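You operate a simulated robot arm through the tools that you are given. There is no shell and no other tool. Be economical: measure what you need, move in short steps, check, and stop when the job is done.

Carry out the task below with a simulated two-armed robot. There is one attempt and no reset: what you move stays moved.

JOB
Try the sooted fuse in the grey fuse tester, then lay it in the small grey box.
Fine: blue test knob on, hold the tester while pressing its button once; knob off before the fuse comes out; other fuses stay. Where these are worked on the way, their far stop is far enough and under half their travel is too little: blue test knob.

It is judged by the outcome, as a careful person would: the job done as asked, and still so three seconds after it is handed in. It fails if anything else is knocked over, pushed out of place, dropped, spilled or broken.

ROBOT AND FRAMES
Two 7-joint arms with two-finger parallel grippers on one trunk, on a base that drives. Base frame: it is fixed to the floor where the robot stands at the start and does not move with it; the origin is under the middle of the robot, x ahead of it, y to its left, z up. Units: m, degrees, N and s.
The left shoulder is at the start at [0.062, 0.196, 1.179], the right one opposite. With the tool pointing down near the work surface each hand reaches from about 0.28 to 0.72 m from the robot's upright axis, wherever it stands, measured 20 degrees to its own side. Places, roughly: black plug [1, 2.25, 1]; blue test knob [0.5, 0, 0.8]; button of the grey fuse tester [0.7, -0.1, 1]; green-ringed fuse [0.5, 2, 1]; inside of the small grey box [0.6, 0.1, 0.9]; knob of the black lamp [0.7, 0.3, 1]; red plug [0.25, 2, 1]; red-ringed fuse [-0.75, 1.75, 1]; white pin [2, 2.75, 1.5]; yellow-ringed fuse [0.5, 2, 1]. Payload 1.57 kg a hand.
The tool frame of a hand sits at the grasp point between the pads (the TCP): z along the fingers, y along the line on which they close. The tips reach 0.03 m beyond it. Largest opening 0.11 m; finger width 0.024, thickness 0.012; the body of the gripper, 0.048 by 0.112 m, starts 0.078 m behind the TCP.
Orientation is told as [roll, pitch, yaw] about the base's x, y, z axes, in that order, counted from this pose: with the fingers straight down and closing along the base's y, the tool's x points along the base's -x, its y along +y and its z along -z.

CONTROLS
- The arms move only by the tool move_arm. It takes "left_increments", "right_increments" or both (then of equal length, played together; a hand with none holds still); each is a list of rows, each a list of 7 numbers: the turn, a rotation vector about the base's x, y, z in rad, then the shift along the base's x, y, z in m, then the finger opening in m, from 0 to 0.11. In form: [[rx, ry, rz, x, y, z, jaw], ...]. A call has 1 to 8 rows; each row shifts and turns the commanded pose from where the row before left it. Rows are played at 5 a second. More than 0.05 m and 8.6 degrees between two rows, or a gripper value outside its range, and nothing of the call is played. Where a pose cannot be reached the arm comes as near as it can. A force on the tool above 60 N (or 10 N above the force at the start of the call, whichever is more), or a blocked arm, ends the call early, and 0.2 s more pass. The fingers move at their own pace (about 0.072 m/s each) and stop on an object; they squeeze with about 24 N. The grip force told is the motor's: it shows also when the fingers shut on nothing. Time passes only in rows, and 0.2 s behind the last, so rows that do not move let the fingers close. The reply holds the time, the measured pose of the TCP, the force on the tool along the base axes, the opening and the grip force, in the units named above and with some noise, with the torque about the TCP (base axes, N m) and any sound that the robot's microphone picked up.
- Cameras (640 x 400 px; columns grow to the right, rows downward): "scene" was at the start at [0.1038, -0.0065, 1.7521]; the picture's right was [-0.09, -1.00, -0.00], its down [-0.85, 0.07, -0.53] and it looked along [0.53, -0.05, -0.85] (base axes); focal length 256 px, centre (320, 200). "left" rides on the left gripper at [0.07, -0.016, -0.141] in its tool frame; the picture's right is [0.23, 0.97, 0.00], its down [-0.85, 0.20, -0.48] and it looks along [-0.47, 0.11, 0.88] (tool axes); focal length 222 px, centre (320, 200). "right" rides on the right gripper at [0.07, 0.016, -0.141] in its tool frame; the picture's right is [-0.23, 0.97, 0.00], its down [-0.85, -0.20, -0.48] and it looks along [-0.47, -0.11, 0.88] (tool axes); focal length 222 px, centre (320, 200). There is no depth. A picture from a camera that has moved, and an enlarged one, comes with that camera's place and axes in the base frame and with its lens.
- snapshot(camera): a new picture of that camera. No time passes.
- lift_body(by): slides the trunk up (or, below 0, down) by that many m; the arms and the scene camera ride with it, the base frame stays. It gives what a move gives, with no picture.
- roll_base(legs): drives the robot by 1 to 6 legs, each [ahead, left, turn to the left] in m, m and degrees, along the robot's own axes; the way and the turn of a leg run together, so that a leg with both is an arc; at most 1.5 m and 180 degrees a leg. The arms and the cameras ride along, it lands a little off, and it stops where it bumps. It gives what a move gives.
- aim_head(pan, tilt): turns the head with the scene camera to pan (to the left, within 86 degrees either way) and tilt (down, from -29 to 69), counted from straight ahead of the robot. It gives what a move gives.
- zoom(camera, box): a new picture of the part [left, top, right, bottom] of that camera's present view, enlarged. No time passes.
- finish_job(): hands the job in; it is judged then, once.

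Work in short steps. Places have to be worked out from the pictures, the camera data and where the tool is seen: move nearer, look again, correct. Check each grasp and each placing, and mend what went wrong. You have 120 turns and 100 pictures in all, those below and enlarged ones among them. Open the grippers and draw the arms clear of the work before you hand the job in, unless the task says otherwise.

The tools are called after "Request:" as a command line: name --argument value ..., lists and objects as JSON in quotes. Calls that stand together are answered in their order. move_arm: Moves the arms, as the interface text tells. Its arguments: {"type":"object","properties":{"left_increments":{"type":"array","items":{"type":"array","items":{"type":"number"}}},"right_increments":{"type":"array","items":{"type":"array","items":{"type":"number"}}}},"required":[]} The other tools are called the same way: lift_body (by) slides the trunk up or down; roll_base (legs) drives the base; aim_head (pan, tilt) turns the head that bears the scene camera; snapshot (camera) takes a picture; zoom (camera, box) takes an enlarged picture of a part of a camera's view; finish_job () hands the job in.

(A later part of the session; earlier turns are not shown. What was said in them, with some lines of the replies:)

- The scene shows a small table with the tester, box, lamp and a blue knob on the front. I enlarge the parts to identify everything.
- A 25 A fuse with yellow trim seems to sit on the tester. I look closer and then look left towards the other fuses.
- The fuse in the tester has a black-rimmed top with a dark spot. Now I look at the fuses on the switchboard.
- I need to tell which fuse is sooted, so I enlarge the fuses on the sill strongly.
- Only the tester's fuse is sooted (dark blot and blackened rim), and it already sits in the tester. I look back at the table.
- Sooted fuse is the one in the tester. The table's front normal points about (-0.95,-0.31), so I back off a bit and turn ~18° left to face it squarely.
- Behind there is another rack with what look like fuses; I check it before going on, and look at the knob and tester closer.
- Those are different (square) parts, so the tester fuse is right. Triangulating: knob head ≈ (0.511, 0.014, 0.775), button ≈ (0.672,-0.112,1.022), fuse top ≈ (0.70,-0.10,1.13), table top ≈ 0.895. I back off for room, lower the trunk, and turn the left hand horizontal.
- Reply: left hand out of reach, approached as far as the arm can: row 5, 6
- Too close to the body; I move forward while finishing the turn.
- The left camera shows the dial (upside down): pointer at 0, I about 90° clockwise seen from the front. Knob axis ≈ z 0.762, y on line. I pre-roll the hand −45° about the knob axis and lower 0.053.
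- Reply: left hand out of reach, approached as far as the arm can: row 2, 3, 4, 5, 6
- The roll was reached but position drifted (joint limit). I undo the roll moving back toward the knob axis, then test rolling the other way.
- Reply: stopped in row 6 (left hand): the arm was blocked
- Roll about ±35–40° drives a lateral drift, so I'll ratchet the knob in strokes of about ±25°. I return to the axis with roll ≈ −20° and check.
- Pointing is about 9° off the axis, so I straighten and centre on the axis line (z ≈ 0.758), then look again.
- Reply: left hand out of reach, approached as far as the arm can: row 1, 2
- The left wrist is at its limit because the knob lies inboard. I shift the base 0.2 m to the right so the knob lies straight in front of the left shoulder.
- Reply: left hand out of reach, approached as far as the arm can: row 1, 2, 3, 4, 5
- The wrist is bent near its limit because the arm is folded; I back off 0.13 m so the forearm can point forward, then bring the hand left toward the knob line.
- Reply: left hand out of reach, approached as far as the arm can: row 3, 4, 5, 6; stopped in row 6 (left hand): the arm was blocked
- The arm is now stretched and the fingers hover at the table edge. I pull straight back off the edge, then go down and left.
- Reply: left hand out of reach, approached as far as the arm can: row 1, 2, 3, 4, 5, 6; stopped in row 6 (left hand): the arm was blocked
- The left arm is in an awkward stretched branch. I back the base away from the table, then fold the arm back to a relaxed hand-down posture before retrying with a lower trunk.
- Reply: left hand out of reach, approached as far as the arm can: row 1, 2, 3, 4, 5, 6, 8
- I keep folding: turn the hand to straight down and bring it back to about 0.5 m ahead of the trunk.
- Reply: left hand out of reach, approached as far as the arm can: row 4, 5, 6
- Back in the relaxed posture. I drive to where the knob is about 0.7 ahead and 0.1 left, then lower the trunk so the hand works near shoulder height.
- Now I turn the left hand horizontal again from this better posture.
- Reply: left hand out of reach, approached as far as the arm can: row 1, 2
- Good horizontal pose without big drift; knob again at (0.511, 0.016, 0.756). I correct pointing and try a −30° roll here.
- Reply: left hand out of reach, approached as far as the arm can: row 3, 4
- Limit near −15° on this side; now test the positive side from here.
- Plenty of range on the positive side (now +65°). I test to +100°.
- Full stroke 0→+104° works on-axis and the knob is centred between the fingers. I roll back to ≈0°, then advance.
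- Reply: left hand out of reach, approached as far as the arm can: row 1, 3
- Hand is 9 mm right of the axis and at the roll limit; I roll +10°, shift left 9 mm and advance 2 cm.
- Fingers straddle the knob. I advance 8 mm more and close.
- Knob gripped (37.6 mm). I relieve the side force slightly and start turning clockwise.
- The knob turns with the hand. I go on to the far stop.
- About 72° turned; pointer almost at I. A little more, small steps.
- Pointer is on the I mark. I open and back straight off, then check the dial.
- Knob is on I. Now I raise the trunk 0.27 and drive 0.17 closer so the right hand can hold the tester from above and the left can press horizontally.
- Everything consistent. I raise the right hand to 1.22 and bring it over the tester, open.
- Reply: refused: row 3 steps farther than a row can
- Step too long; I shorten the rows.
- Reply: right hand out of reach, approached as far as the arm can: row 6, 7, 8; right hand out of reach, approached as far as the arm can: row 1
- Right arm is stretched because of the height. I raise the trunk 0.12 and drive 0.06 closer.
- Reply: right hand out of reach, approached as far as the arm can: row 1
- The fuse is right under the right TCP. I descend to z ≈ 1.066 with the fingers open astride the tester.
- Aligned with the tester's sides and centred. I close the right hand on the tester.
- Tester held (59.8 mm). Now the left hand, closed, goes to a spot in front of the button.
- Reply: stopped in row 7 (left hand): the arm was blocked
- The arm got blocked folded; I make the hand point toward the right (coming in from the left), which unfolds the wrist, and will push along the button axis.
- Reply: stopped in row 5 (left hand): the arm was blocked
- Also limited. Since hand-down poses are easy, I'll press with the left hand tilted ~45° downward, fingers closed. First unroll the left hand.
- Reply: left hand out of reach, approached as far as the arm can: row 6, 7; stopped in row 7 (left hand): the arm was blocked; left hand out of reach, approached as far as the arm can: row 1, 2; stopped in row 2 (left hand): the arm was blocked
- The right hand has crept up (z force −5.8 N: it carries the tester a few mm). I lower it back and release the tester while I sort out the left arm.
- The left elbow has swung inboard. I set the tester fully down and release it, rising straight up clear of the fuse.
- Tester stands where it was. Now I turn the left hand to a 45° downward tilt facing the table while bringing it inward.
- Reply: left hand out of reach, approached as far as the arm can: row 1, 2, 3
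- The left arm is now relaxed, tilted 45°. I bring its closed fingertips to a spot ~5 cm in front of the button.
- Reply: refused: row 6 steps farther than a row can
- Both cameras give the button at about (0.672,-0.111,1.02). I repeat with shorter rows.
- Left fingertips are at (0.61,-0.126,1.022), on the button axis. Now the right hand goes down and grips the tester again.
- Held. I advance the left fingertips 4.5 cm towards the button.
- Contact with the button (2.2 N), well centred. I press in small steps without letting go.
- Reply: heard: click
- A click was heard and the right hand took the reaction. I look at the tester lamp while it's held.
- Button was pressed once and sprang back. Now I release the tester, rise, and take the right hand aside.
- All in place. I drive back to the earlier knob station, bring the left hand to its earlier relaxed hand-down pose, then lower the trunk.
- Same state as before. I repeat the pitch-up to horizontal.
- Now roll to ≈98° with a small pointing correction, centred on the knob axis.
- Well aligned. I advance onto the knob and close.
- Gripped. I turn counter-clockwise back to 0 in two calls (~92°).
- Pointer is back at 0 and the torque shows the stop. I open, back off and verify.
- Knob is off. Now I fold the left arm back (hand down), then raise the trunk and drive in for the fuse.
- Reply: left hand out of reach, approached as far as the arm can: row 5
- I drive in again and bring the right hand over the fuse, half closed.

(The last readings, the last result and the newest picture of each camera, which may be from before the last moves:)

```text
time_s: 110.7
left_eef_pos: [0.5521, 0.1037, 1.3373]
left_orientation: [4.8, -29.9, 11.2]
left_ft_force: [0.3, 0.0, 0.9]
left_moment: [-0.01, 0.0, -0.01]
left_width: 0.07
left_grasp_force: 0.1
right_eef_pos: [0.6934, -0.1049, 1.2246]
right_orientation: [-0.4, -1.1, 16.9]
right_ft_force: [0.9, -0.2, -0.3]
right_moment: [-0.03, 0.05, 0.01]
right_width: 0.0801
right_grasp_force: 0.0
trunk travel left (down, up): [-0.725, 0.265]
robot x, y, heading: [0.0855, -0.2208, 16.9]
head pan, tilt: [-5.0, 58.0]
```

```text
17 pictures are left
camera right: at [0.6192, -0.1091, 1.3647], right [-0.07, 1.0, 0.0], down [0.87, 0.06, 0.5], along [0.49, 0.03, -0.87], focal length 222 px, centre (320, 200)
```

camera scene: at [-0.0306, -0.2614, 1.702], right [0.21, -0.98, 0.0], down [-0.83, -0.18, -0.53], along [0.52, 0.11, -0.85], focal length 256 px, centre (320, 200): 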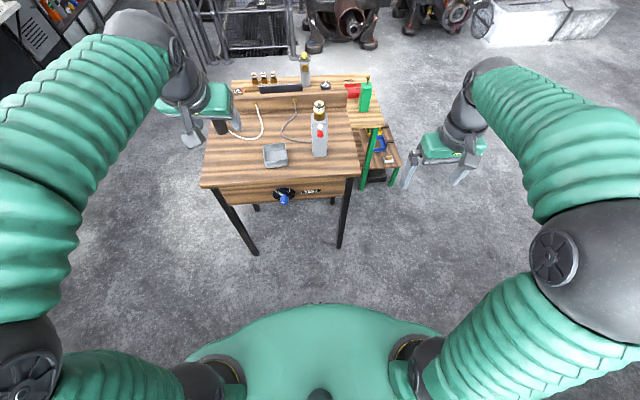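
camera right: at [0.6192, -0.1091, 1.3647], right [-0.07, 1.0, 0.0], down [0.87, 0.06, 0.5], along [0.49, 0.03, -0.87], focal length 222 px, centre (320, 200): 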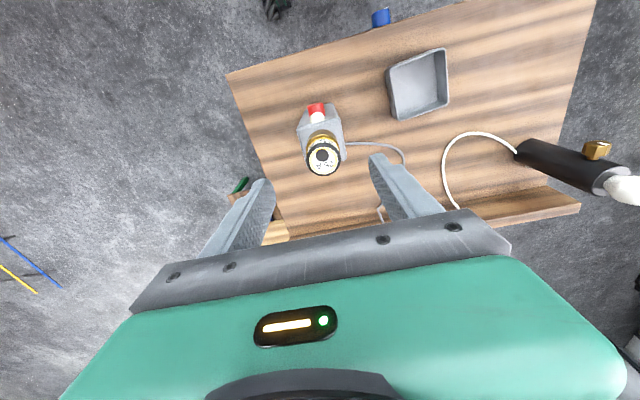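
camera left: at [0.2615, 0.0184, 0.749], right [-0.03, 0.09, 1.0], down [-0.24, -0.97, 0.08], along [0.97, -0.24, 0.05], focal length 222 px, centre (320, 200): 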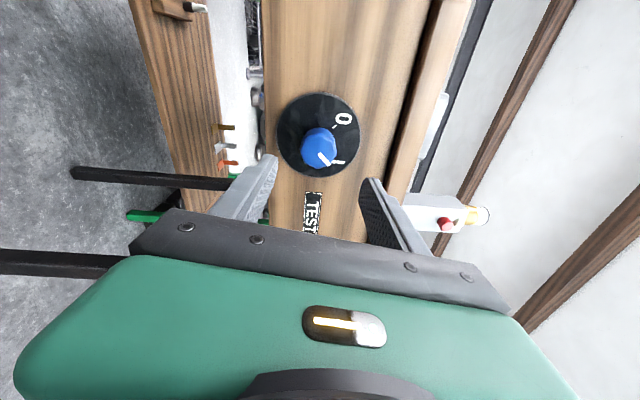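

Fuse is 4 mm left of the TCP. I correct and descend so the tips come to z ≈ 1.112, just above the brass socket rim.

Request:
move_arm --right_increments '[[0, 0, 0, -0.001, 0.004, -0.03, 0.07], [0, 0, 0, 0, 0, -0.03, 0.07], [0, 0, 0, 0, 0, -0.0225, 0.07], [0, 0, 0, 0, 0, 0, 0.07]]'

Request:
zoom --camera "scene" --box '[280, 120, 370, 220]'

Request:
zoom --camera "right" --box '[220, 100, 440, 260]'

```text
time_s: 111.7
left_eef_pos: [0.5488, 0.0998, 1.3378]
left_orientation: [5.0, -30.1, 11.2]
left_ft_force: [-0.8, 0.2, 0.6]
left_moment: [0.01, 0.03, 0.01]
left_width: 0.07
left_grasp_force: 0.0
right_eef_pos: [0.6905, -0.1006, 1.1447]
right_orientation: [-0.3, -1.3, 16.9]
right_ft_force: [-0.3, 0.2, 0.5]
right_moment: [0.0, -0.05, 0.01]
right_width: 0.0698
right_grasp_force: 0.0
trunk travel left (down, up): [-0.725, 0.265]
robot x, y, heading: [0.0876, -0.2192, 16.8]
head pan, tilt: [-5.0, 58.0]
```

```text
4.00 times, centred on (325, 170) of scene
camera zoom: at [0.1871, -0.1954, 1.7021], right [0.21, -0.98, 0.0], down [-0.83, -0.18, -0.53], along [0.52, 0.11, -0.85], focal length 1024 px, centre (300, 320)
```

zoom: 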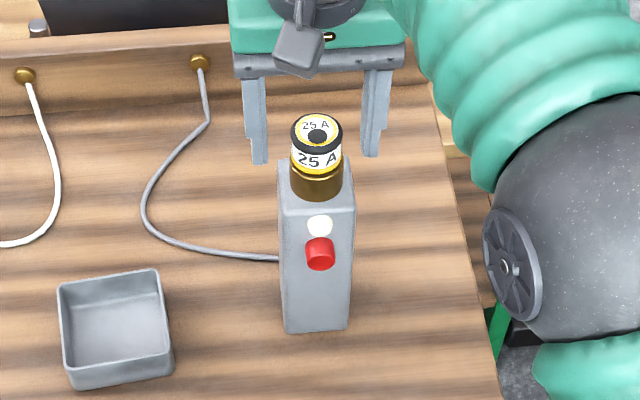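

```text
2.50 times, centred on (330, 180) of right
camera zoom: at [0.6148, -0.1064, 1.2842], right [-0.07, 1.0, 0.0], down [0.86, 0.06, 0.5], along [0.5, 0.03, -0.87], focal length 555 px, centre (295, 250)
```

zoom: 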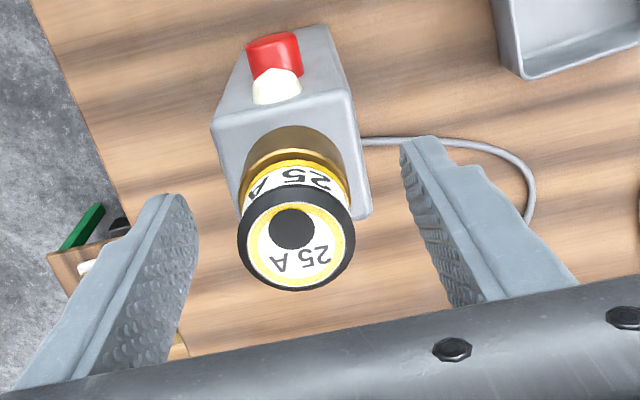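

Fuse centre ≈ (0.696,-0.1005); I shift 5 mm forward, 3 mm down and close on it.

Request:
move_arm --right_increments '[[0, 0, 0, 0.005, 0, -0.003, 0.07], [0, 0, 0, 0, 0, 0, 0.05], [0, 0, 0, 0, 0, 0, 0.02], [0, 0, 0, 0, 0, 0, 0.02], [0, 0, 0, 0, 0, 0, 0.02]]'

Request:
zoom --camera "right" --box '[220, 100, 440, 260]'

```text
time_s: 112.9
left_eef_pos: [0.5496, 0.1009, 1.3395]
left_orientation: [4.9, -30.0, 11.2]
left_ft_force: [0.3, 0.9, 0.7]
left_moment: [0.0, 0.05, 0.03]
left_width: 0.0701
left_grasp_force: 0.1
right_eef_pos: [0.6961, -0.1009, 1.1396]
right_orientation: [-0.3, -1.2, 16.9]
right_ft_force: [-0.5, 0.2, -0.1]
right_moment: [0.02, 0.03, -0.02]
right_width: 0.0367
right_grasp_force: 24.0
trunk travel left (down, up): [-0.725, 0.265]
robot x, y, heading: [0.0853, -0.2197, 16.8]
head pan, tilt: [-5.0, 58.0]
```

```text
2.50 times, centred on (330, 180) of right
camera zoom: at [0.6212, -0.1066, 1.2808], right [-0.07, 1.0, 0.0], down [0.87, 0.06, 0.5], along [0.5, 0.03, -0.87], focal length 555 px, centre (295, 250)
```

zoom: 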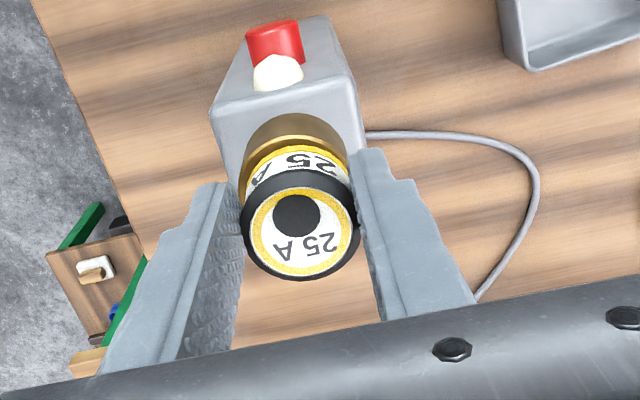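

Gripped at 36.7 mm, centred. I pull gently straight up in small steps and watch the force.

Request:
move_arm --right_increments '[[0, 0, 0, 0, 0, 0.003, 0.02], [0, 0, 0, 0, 0, 0.004, 0.02], [0, 0, 0, 0, 0, 0.006, 0.02]]'

Request:
zoom --camera "scene" --box '[280, 120, 370, 220]'

```text
time_s: 113.7
left_eef_pos: [0.5496, 0.1007, 1.3384]
left_orientation: [4.9, -30.0, 11.2]
left_ft_force: [-0.4, 0.0, -0.2]
left_moment: [-0.02, -0.02, 0.0]
left_width: 0.0702
left_grasp_force: 0.0
right_eef_pos: [0.6964, -0.1013, 1.1552]
right_orientation: [-0.3, -1.1, 16.9]
right_ft_force: [0.7, 0.6, -0.8]
right_moment: [0.01, 0.0, -0.02]
right_width: 0.0365
right_grasp_force: 23.8
trunk travel left (down, up): [-0.725, 0.265]
robot x, y, heading: [0.0831, -0.2231, 17.0]
head pan, tilt: [-5.0, 58.0]
```

```text
4.00 times, centred on (325, 170) of scene
camera zoom: at [0.1885, -0.1954, 1.702], right [0.21, -0.98, 0.0], down [-0.83, -0.18, -0.53], along [0.52, 0.11, -0.85], focal length 1024 px, centre (300, 320)
```

zoom: 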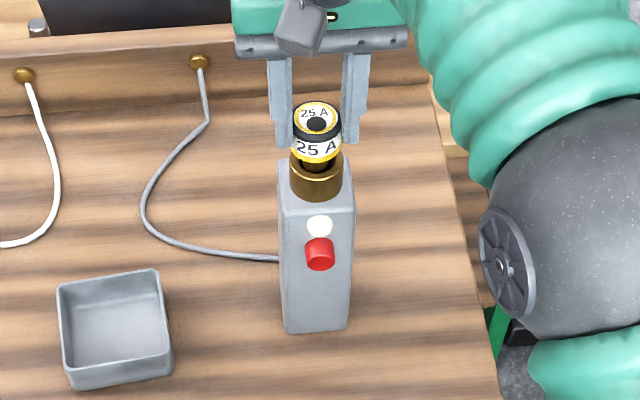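

The fuse slides out freely and the tester stays. I lift it clear while moving the left hand out of the way.

Request:
move_arm --right_increments '[[0, 0, 0, 0, 0, 0.015, 0.02], [0, 0, 0, 0, 0, 0.02, 0.02], [0, 0, 0, 0, 0, 0.02, 0.02], [0, 0, 0, 0, 0, 0.02, 0.02], [0, 0, 0, 0, 0, 0, 0.02]]' --left_increments '[[0, 0, 0, -0.03, 0.035, 0, 0.07], [0, 0, 0, -0.03, 0.035, 0, 0.07], [0, 0, 0, -0.03, 0.035, 0, 0.07], [0, 0, 0, -0.03, 0.035, 0, 0.07], [0, 0, 0, -0.02, 0.035, 0, 0.07]]'

Request:
roll_base --legs '[[0, 0.12, 0]]'

Request:
snapshot --camera "scene"

```text
time_s: 114.9
left_eef_pos: [0.4083, 0.2792, 1.3383]
left_orientation: [4.9, -29.9, 11.3]
left_ft_force: [-0.5, 0.7, 0.5]
left_moment: [-0.03, -0.04, -0.02]
left_width: 0.0701
left_grasp_force: 0.0
right_eef_pos: [0.6973, -0.1001, 1.2294]
right_orientation: [-0.3, -1.2, 16.9]
right_ft_force: [0.9, 0.9, -0.8]
right_moment: [-0.02, 0.02, 0.03]
right_width: 0.0367
right_grasp_force: 23.8
trunk travel left (down, up): [-0.725, 0.265]
robot x, y, heading: [0.0877, -0.2212, 17.0]
head pan, tilt: [-5.0, 58.0]
```

```text
time_s: 116.1
left_eef_pos: [0.3884, 0.3487, 1.3484]
left_orientation: [6.7, -29.8, 10.3]
left_ft_force: [0.3, -2.5, -0.1]
left_moment: [0.11, 0.07, 0.09]
left_width: 0.0702
left_grasp_force: 0.1
right_eef_pos: [0.674, -0.0238, 1.2266]
right_orientation: [1.2, -1.3, 16.8]
right_ft_force: [0.3, -0.4, -0.1]
right_moment: [0.1, -0.04, -0.03]
right_width: 0.0365
right_grasp_force: 24.0
trunk travel left (down, up): [-0.725, 0.265]
robot x, y, heading: [0.0528, -0.1093, 16.8]
head pan, tilt: [-5.0, 58.0]
```

```text
12 pictures are left
camera scene: at [0.1676, -0.1315, 1.7013], right [0.2, -0.98, -0.03], down [-0.84, -0.16, -0.53], along [0.51, 0.13, -0.85], focal length 256 px, centre (320, 200)
```

scene: 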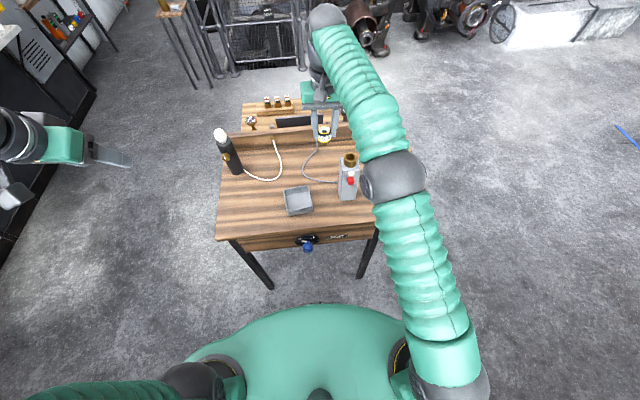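

Base is settling; fuse is safely held. I move it over the box (≈(0.634,0.068)) and lower part way.

Request:
move_arm --right_increments '[[0, 0, 0, 0, 0, 0, 0.02], [0, 0, 0, -0.02, 0.04, 0, 0.02], [0, 0, 0, -0.018, 0.04, 0, 0.02], [0, 0, 0, 0, 0.01, -0.04, 0.02], [0, 0, 0, 0, 0, -0.04, 0.02], [0, 0, 0, 0, 0, -0.04, 0.02]]'

Request:
snapshot --camera "right"

Request:
zoom --camera "scene" --box '[250, 130, 370, 230]'

```text
time_s: 117.5
left_eef_pos: [0.3767, 0.3876, 1.338]
left_orientation: [4.8, -30.1, 11.1]
left_ft_force: [-0.6, -0.3, -0.2]
left_moment: [0.01, 0.0, -0.01]
left_width: 0.0699
left_grasp_force: 0.1
right_eef_pos: [0.6426, 0.1144, 1.1106]
right_orientation: [-0.5, -1.3, 16.7]
right_ft_force: [0.5, 0.8, -1.1]
right_moment: [-0.03, 0.03, 0.0]
right_width: 0.0368
right_grasp_force: 24.0
right hand out of reach, approached as far as the arm can: row 3, 4, 5, 6
trunk travel left (down, up): [-0.725, 0.265]
robot x, y, heading: [0.0552, -0.1144, 16.5]
head pan, tilt: [-5.0, 58.0]
```

```text
11 pictures are left
camera right: at [0.5674, 0.1097, 1.2521], right [-0.06, 1.0, 0.0], down [0.87, 0.06, 0.5], along [0.5, 0.03, -0.87], focal length 222 px, centre (320, 200)
```

right: 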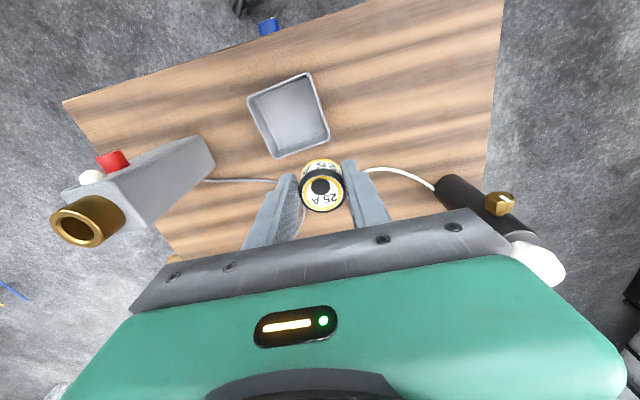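

```text
4.00 times, centred on (310, 180) of scene
camera zoom: at [0.1534, -0.075, 1.7019], right [0.21, -0.98, 0.01], down [-0.83, -0.18, -0.53], along [0.52, 0.1, -0.85], focal length 1024 px, centre (360, 280)
```

zoom: 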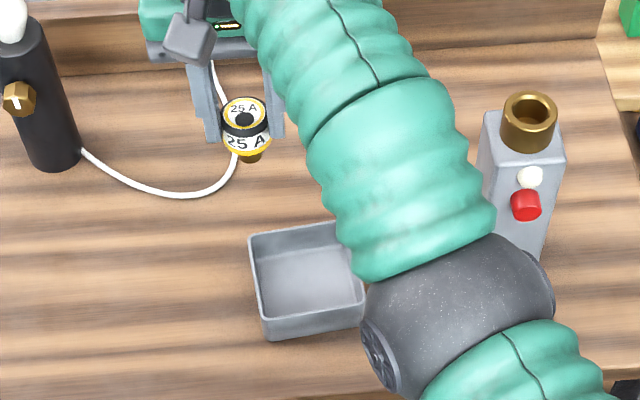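

Box centre ≈ (0.634,0.067). I go over it, tilting the hand forward ~40° so the fuse will lie down when released.

Request:
move_arm --right_increments '[[0, 0, 0, -0.01, -0.03, 0, 0.02], [0, 0, 0, -0.01, -0.023, 0, 0.02], [0.04, -0.134, 0, -0.002, 0, -0.01, 0.02], [0.04, -0.134, 0, -0.002, 0, -0.01, 0.02], [0.04, -0.134, 0, -0.002, 0, -0.01, 0.02], [0.04, -0.134, 0, -0.002, 0, -0.01, 0.02], [0.04, -0.134, 0, -0.002, 0, -0.01, 0.02]]'

Request:
snapshot --camera "right"

Request:
zoom --camera "scene" --box '[250, 130, 370, 230]'

```text
time_s: 119.1
left_eef_pos: [0.3759, 0.3888, 1.3376]
left_orientation: [4.6, -30.0, 11.2]
left_ft_force: [-0.5, 0.1, 0.0]
left_moment: [-0.01, -0.02, 0.0]
left_width: 0.0699
left_grasp_force: 0.0
right_eef_pos: [0.7698, 0.1982, 1.0991]
right_orientation: [-0.8, -41.4, 17.1]
right_ft_force: [0.1, 0.1, -0.1]
right_moment: [-0.01, 0.04, -0.04]
right_width: 0.0365
right_grasp_force: 23.4
right hand out of reach, approached as far as the arm can: row 1, 2, 3, 4, 5, 6, 7
trunk travel left (down, up): [-0.725, 0.265]
robot x, y, heading: [0.0547, -0.1137, 16.8]
head pan, tilt: [-5.0, 58.0]
```

```text
9 pictures are left
camera right: at [0.6244, 0.1718, 1.1597], right [-0.11, 0.98, 0.14], down [0.37, -0.09, 0.93], along [0.92, 0.16, -0.35], focal length 222 px, centre (320, 200)
```

right: 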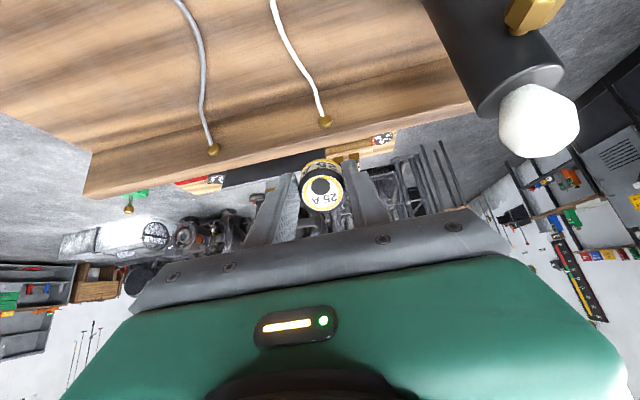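

```text
4.00 times, centred on (310, 180) of scene
camera zoom: at [0.1535, -0.0784, 1.702], right [0.21, -0.98, 0.01], down [-0.83, -0.18, -0.53], along [0.52, 0.1, -0.85], focal length 1024 px, centre (360, 280)
```

zoom: 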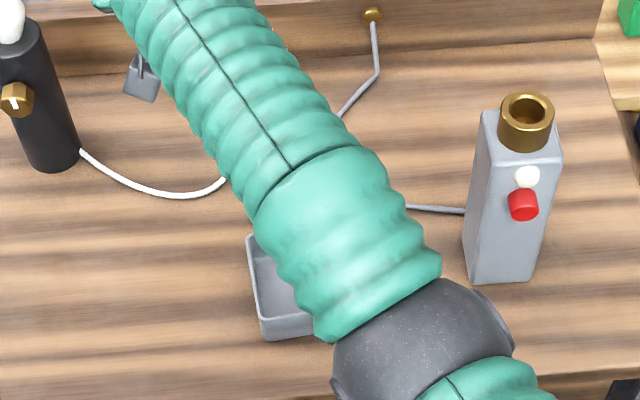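

The arm stretched out instead; I raise it and turn the hand straight down again, pulling back away from the lamp.

Request:
move_arm --right_increments '[[-0.04, 0.134, 0, 0, -0.01, 0.03, 0.02], [-0.04, 0.134, 0, -0.01, -0.02, 0.03, 0.02], [-0.04, 0.134, 0, -0.02, -0.02, 0.03, 0.02], [-0.04, 0.134, 0, -0.02, -0.02, 0.03, 0.02], [-0.04, 0.134, 0, -0.025, -0.02, 0.02, 0.02], [0, 0, 0, -0.03, -0.02, 0.01, 0.02], [0, 0, 0, -0.03, -0.02, 0, 0.02]]'

```text
time_s: 120.7
left_eef_pos: [0.3736, 0.3843, 1.339]
left_orientation: [4.8, -30.4, 11.1]
left_ft_force: [-0.2, -0.6, 1.2]
left_moment: [-0.01, -0.01, -0.01]
left_width: 0.07
left_grasp_force: 0.0
right_eef_pos: [0.5828, 0.0135, 1.227]
right_orientation: [-0.4, -1.4, 16.8]
right_ft_force: [-0.8, 0.7, -0.2]
right_moment: [-0.01, -0.02, -0.01]
right_width: 0.0367
right_grasp_force: 24.4
right hand out of reach, approached as far as the arm can: row 1, 2, 3, 4, 5
trunk travel left (down, up): [-0.725, 0.265]
robot x, y, heading: [0.055, -0.1127, 17.1]
head pan, tilt: [-5.0, 58.0]
```

Recovered, fuse still held. I shift the base 0.1 m left so the box lies on the right arm's own side, then go over the box hand-down.

Request:
roll_base --legs '[[0, 0.1, 0]]'

Request:
move_arm --right_increments '[[0, 0, 0, 0, 0, 0, 0.02], [0, 0, 0, 0, 0, 0, 0.02], [0, 0, 0, 0, 0, 0, 0.02]]'

```text
time_s: 121.8
left_eef_pos: [0.359, 0.4367, 1.3508]
left_orientation: [6.7, -30.0, 9.8]
left_ft_force: [0.7, -1.6, 1.3]
left_moment: [0.07, 0.1, 0.08]
left_width: 0.0698
left_grasp_force: 0.0
right_eef_pos: [0.5676, 0.0681, 1.2247]
right_orientation: [1.3, -1.6, 16.4]
right_ft_force: [0.6, -1.6, 0.5]
right_moment: [0.12, 0.1, -0.02]
right_width: 0.0367
right_grasp_force: 23.6
trunk travel left (down, up): [-0.725, 0.265]
robot x, y, heading: [0.0282, -0.0252, 17.0]
head pan, tilt: [-5.0, 58.0]
```

```text
time_s: 122.7
left_eef_pos: [0.3565, 0.4454, 1.3475]
left_orientation: [6.1, -30.3, 9.9]
left_ft_force: [0.7, -1.2, 0.6]
left_moment: [0.05, 0.05, 0.05]
left_width: 0.0703
left_grasp_force: 0.0
right_eef_pos: [0.5658, 0.0751, 1.2252]
right_orientation: [0.7, -1.5, 16.2]
right_ft_force: [1.2, -0.1, 0.2]
right_moment: [0.09, 0.03, 0.01]
right_width: 0.0367
right_grasp_force: 24.0
trunk travel left (down, up): [-0.725, 0.265]
robot x, y, heading: [0.027, -0.0237, 17.2]
head pan, tilt: [-5.0, 58.0]
```

Settling. I move to above the box and check.

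Request:
move_arm --right_increments '[[0, 0, 0, 0.03, 0, -0.02, 0.02], [0, 0, 0, 0.03, 0, -0.03, 0.02], [0, 0, 0, 0, 0, -0.03, 0.02], [0, 0, 0, 0, 0, -0.03, 0.02], [0, 0, 0, 0, 0, 0, 0.02], [0, 0, 0, 0, 0, 0, 0.02]]'

Request:
snapshot --camera "right"

```text
time_s: 124.0
left_eef_pos: [0.3446, 0.4805, 1.3372]
left_orientation: [4.5, -30.3, 10.9]
left_ft_force: [-0.6, 0.3, -0.9]
left_moment: [0.01, -0.03, -0.01]
left_width: 0.0701
left_grasp_force: 0.0
right_eef_pos: [0.6135, 0.1086, 1.117]
right_orientation: [-0.7, -1.5, 16.5]
right_ft_force: [0.5, 0.5, -0.7]
right_moment: [-0.03, -0.03, 0.01]
right_width: 0.0368
right_grasp_force: 23.8
trunk travel left (down, up): [-0.725, 0.265]
robot x, y, heading: [0.0253, -0.0215, 16.9]
head pan, tilt: [-5.0, 58.0]
```

```text
7 pictures are left
camera right: at [0.5379, 0.1039, 1.2562], right [-0.06, 1.0, -0.01], down [0.86, 0.05, 0.5], along [0.5, 0.02, -0.86], focal length 222 px, centre (320, 200)
```

right: 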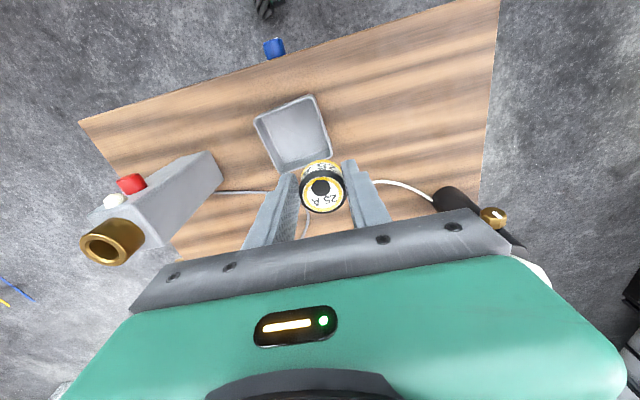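

Reachable now; box centre at (0.631,0.064). I centre over it and lower to z ≈ 1.0.

Request:
move_arm --right_increments '[[0, 0, 0, 0.009, -0.022, 0, 0.02], [0, 0, 0, 0.009, -0.022, 0, 0.02], [0, 0, 0, 0, 0, -0.04, 0.02], [0, 0, 0, 0, 0, -0.04, 0.02], [0, 0, 0, 0, 0, -0.035, 0.02], [0, 0, 0, 0, 0, 0, 0.02]]'

Request:
snapshot --camera "right"

```text
time_s: 125.5
left_eef_pos: [0.3503, 0.4658, 1.3411]
left_orientation: [5.1, -30.4, 10.6]
left_ft_force: [0.0, -0.2, 0.6]
left_moment: [-0.01, -0.02, -0.02]
left_width: 0.0698
left_grasp_force: 0.1
right_eef_pos: [0.6372, 0.0549, 0.9983]
right_orientation: [-0.3, -1.5, 16.4]
right_ft_force: [0.3, 0.2, -1.1]
right_moment: [0.03, -0.01, 0.01]
right_width: 0.0365
right_grasp_force: 23.7
trunk travel left (down, up): [-0.725, 0.265]
robot x, y, heading: [0.0227, -0.0199, 16.8]
head pan, tilt: [-5.0, 58.0]
```

```text
6 pictures are left
camera right: at [0.562, 0.0493, 1.1386], right [-0.06, 1.0, 0.0], down [0.86, 0.05, 0.5], along [0.5, 0.03, -0.87], focal length 222 px, centre (320, 200)
```

right: 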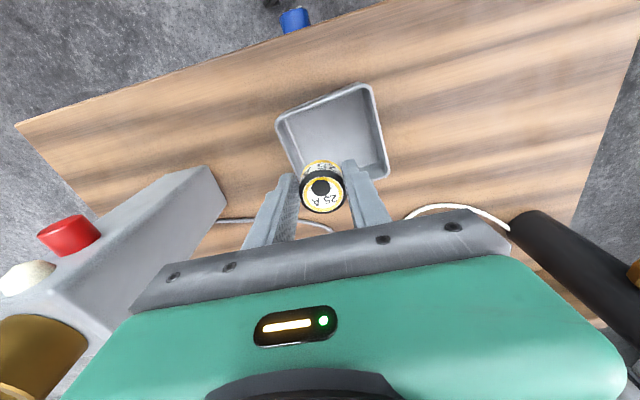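

Box centre appears at about (0.624,0.069); I shift (-0.012,+0.013) and lower slowly until touch.

Request:
move_arm --right_increments '[[0, 0, 0, -0.012, 0.013, 0, 0.02], [0, 0, 0, 0, 0, -0.012, 0.02], [0, 0, 0, 0, 0, -0.008, 0.02], [0, 0, 0, 0, 0, -0.006, 0.02], [0, 0, 0, 0, 0, 0, 0.02]]'

Request:
zoom --camera "right" --box '[220, 60, 440, 260]'

```text
time_s: 126.7
left_eef_pos: [0.3493, 0.4717, 1.34]
left_orientation: [5.0, -30.2, 10.7]
left_ft_force: [-1.0, 0.8, 0.1]
left_moment: [0.02, 0.0, 0.0]
left_width: 0.07
left_grasp_force: 0.0
right_eef_pos: [0.6261, 0.0695, 0.9753]
right_orientation: [-0.3, -1.5, 16.5]
right_ft_force: [0.1, -0.4, -0.5]
right_moment: [-0.01, 0.03, 0.0]
right_width: 0.0364
right_grasp_force: 23.8
trunk travel left (down, up): [-0.725, 0.265]
robot x, y, heading: [0.0279, -0.0234, 16.9]
head pan, tilt: [-5.0, 58.0]
```

```text
2.00 times, centred on (330, 160) of right
camera zoom: at [0.5499, 0.065, 1.1144], right [-0.06, 1.0, 0.0], down [0.86, 0.05, 0.5], along [0.5, 0.03, -0.87], focal length 444 px, centre (300, 280)
```

zoom: 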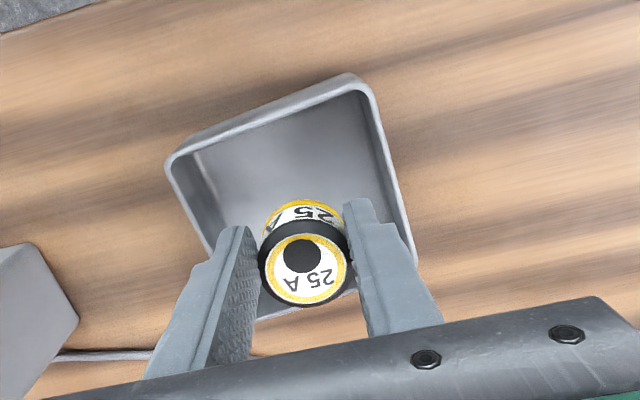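

Well inside the box outline. I lower further in 4 mm steps until contact.

Request:
move_arm --right_increments '[[0, 0, 0, 0, 0, -0.004, 0.02], [0, 0, 0, 0, 0, -0.004, 0.02], [0, 0, 0, 0, 0, -0.003, 0.02]]'

```text
time_s: 127.5
left_eef_pos: [0.3498, 0.4701, 1.3402]
left_orientation: [4.9, -30.1, 10.7]
left_ft_force: [0.5, -0.1, 0.4]
left_moment: [0.02, 0.0, -0.01]
left_width: 0.0702
left_grasp_force: 0.0
right_eef_pos: [0.6256, 0.0684, 0.964]
right_orientation: [-0.2, -1.4, 16.5]
right_ft_force: [0.6, -0.3, -0.5]
right_moment: [-0.01, 0.01, -0.03]
right_width: 0.0366
right_grasp_force: 24.0
trunk travel left (down, up): [-0.725, 0.265]
robot x, y, heading: [0.0265, -0.0249, 17.0]
head pan, tilt: [-5.0, 58.0]
```

No contact yet; three more small steps (the closed fingers fit inside the box).

Request:
move_arm --right_increments '[[0, 0, 0, 0, 0, -0.004, 0.02], [0, 0, 0, 0, 0, -0.003, 0.02], [0, 0, 0, 0, 0, -0.003, 0.02]]'

```text
time_s: 128.2
left_eef_pos: [0.3487, 0.4697, 1.3407]
left_orientation: [5.0, -30.2, 10.8]
left_ft_force: [0.1, -0.8, 0.4]
left_moment: [0.0, -0.01, -0.03]
left_width: 0.0701
left_grasp_force: 0.0
right_eef_pos: [0.6262, 0.0677, 0.9541]
right_orientation: [-0.4, -1.4, 16.4]
right_ft_force: [-0.6, -0.2, -0.1]
right_moment: [-0.03, 0.01, -0.03]
right_width: 0.0365
right_grasp_force: 24.2
trunk travel left (down, up): [-0.725, 0.265]
robot x, y, heading: [0.0269, -0.0237, 17.0]
head pan, tilt: [-5.0, 58.0]
```

Request:
move_arm --right_increments '[[0, 0, 0, 0, 0, -0.003, 0.02], [0, 0, 0, 0, 0, -0.003, 0.02], [0, 0, 0, 0, 0, -0.002, 0.02]]'

```text
time_s: 129.1
left_eef_pos: [0.347, 0.4694, 1.341]
left_orientation: [5.0, -30.3, 10.8]
left_ft_force: [0.0, -0.3, -1.3]
left_moment: [0.02, -0.04, 0.0]
left_width: 0.0701
left_grasp_force: 0.0
right_eef_pos: [0.6242, 0.0687, 0.9496]
right_orientation: [-0.4, -1.9, 16.4]
right_ft_force: [1.5, -0.9, 24.3]
right_moment: [-0.3, -0.42, -0.05]
right_width: 0.0368
right_grasp_force: 24.1
trunk travel left (down, up): [-0.725, 0.265]
robot x, y, heading: [0.0268, -0.0229, 16.9]
head pan, tilt: [-5.0, 58.0]
```

The fuse bottom touches the box floor (24 N). I ease up 3 mm and open only to 52 mm, then rise.

Request:
move_arm --right_increments '[[0, 0, 0, 0, 0, 0.003, 0.02], [0, 0, 0, 0, 0, 0, 0.052], [0, 0, 0, 0, 0, 0, 0.052], [0, 0, 0, 0, 0, 0.02, 0.052], [0, 0, 0, 0, 0, 0.04, 0.052], [0, 0, 0, 0, 0, 0.04, 0.052]]'

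Request:
zoom --camera "right" --box '[200, 40, 440, 240]'

```text
time_s: 130.4
left_eef_pos: [0.3481, 0.47, 1.3398]
left_orientation: [4.9, -30.3, 10.8]
left_ft_force: [0.1, 0.2, -0.1]
left_moment: [0.02, 0.0, 0.01]
left_width: 0.07
left_grasp_force: 0.1
right_eef_pos: [0.6247, 0.0676, 1.0496]
right_orientation: [-0.2, -1.4, 16.4]
right_ft_force: [-0.4, 0.4, 0.8]
right_moment: [0.02, 0.0, 0.0]
right_width: 0.0519
right_grasp_force: 0.0
trunk travel left (down, up): [-0.725, 0.265]
robot x, y, heading: [0.026, -0.0232, 17.1]
head pan, tilt: [-5.0, 58.0]
```

```text
2.00 times, centred on (320, 140) of right
camera zoom: at [0.5495, 0.0632, 1.1891], right [-0.06, 1.0, 0.0], down [0.86, 0.05, 0.5], along [0.5, 0.03, -0.87], focal length 444 px, centre (320, 320)
```

zoom: 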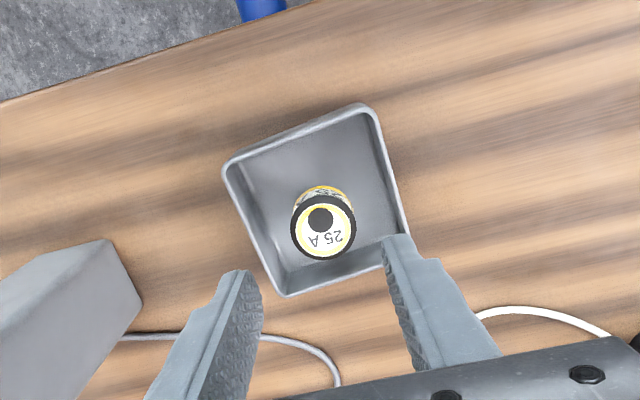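

The fuse rests inside the box. I raise and withdraw the right hand toward the robot, clear of the table, and take a final look.

Request:
move_arm --right_increments '[[0, 0, 0, 0, 0, 0.04, 0.07], [0, 0, 0, 0, 0, 0.04, 0.11], [0, 0, 0, -0.01, -0.01, 0.04, 0.11], [0, 0, 0, -0.03, -0.02, 0.03, 0.11], [0, 0, 0, -0.03, -0.03, 0.02, 0.11], [0, 0, 0, -0.03, -0.03, 0, 0.11], [0, 0, 0, -0.03, -0.03, 0, 0.11]]'

Request:
roll_base --legs '[[-0.2, 0, 0]]'

Request:
snapshot --camera "scene"

Request:
zoom --camera "scene" --box '[250, 90, 430, 220]'

```text
time_s: 132.1
left_eef_pos: [0.3478, 0.4691, 1.3405]
left_orientation: [5.0, -30.4, 10.6]
left_ft_force: [-0.1, -0.8, -0.3]
left_moment: [0.02, -0.03, 0.03]
left_width: 0.07
left_grasp_force: 0.0
right_eef_pos: [0.493, -0.0543, 1.2208]
right_orientation: [-0.2, -1.5, 16.4]
right_ft_force: [0.5, 1.1, 0.4]
right_moment: [0.02, 0.01, 0.02]
right_width: 0.11
right_grasp_force: 0.0
trunk travel left (down, up): [-0.725, 0.265]
robot x, y, heading: [0.0245, -0.0251, 17.0]
head pan, tilt: [-5.0, 58.0]
```

```text
time_s: 133.7
left_eef_pos: [0.1606, 0.412, 1.3392]
left_orientation: [5.0, -30.1, 10.7]
left_ft_force: [-0.4, -1.2, -0.2]
left_moment: [-0.02, 0.06, 0.02]
left_width: 0.0699
left_grasp_force: 0.1
right_eef_pos: [0.3059, -0.1115, 1.218]
right_orientation: [-0.3, -1.2, 16.3]
right_ft_force: [0.2, -0.4, 0.5]
right_moment: [-0.03, -0.03, 0.0]
right_width: 0.1099
right_grasp_force: 0.1
trunk travel left (down, up): [-0.725, 0.265]
robot x, y, heading: [-0.1677, -0.0844, 16.7]
head pan, tilt: [-5.0, 58.0]
```

```text
3 pictures are left
camera scene: at [-0.0611, -0.0545, 1.7016], right [0.21, -0.98, 0.0], down [-0.83, -0.18, -0.53], along [0.51, 0.11, -0.85], focal length 256 px, centre (320, 200)
```

scene: 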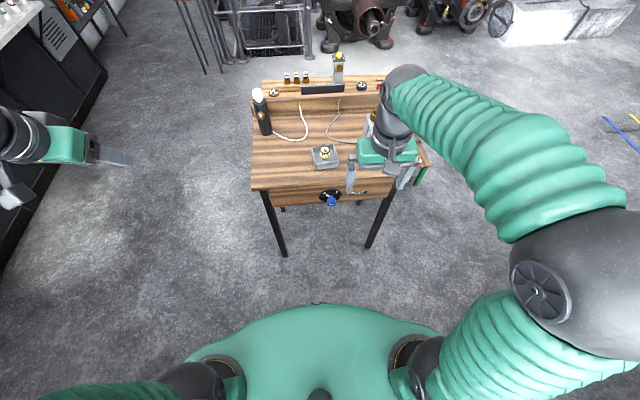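

```text
3.08 times, centred on (340, 155) of scene
camera zoom: at [-0.0611, -0.0545, 1.7016], right [0.21, -0.98, 0.0], down [-0.83, -0.18, -0.53], along [0.51, 0.11, -0.85], focal length 787 px, centre (258, 338)
```

zoom: 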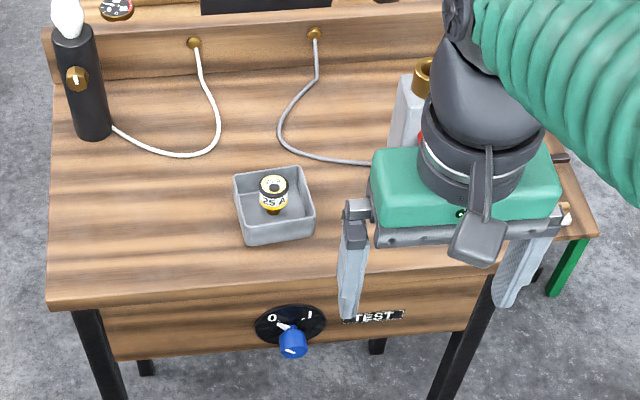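

The fuse is in the box, the knob is at 0, the tester is upright and both hands are clear of the work. I hand the job in.

Request:
finish_job

```text
The job is handed in.
```

The sooted 25 A fuse was tried in the grey tester and is now in the small grey box, standing upright rather than on its side. The knob was on for the test. The button was pressed once with the tester held, and it clicked. The tester's lamp did not light. The knob was back at 0 before the fuse came out.

While the right hand held the tester it rose a few millimetres once. I set it back down before the test, and it stands where it was. The other fuses were not touched.
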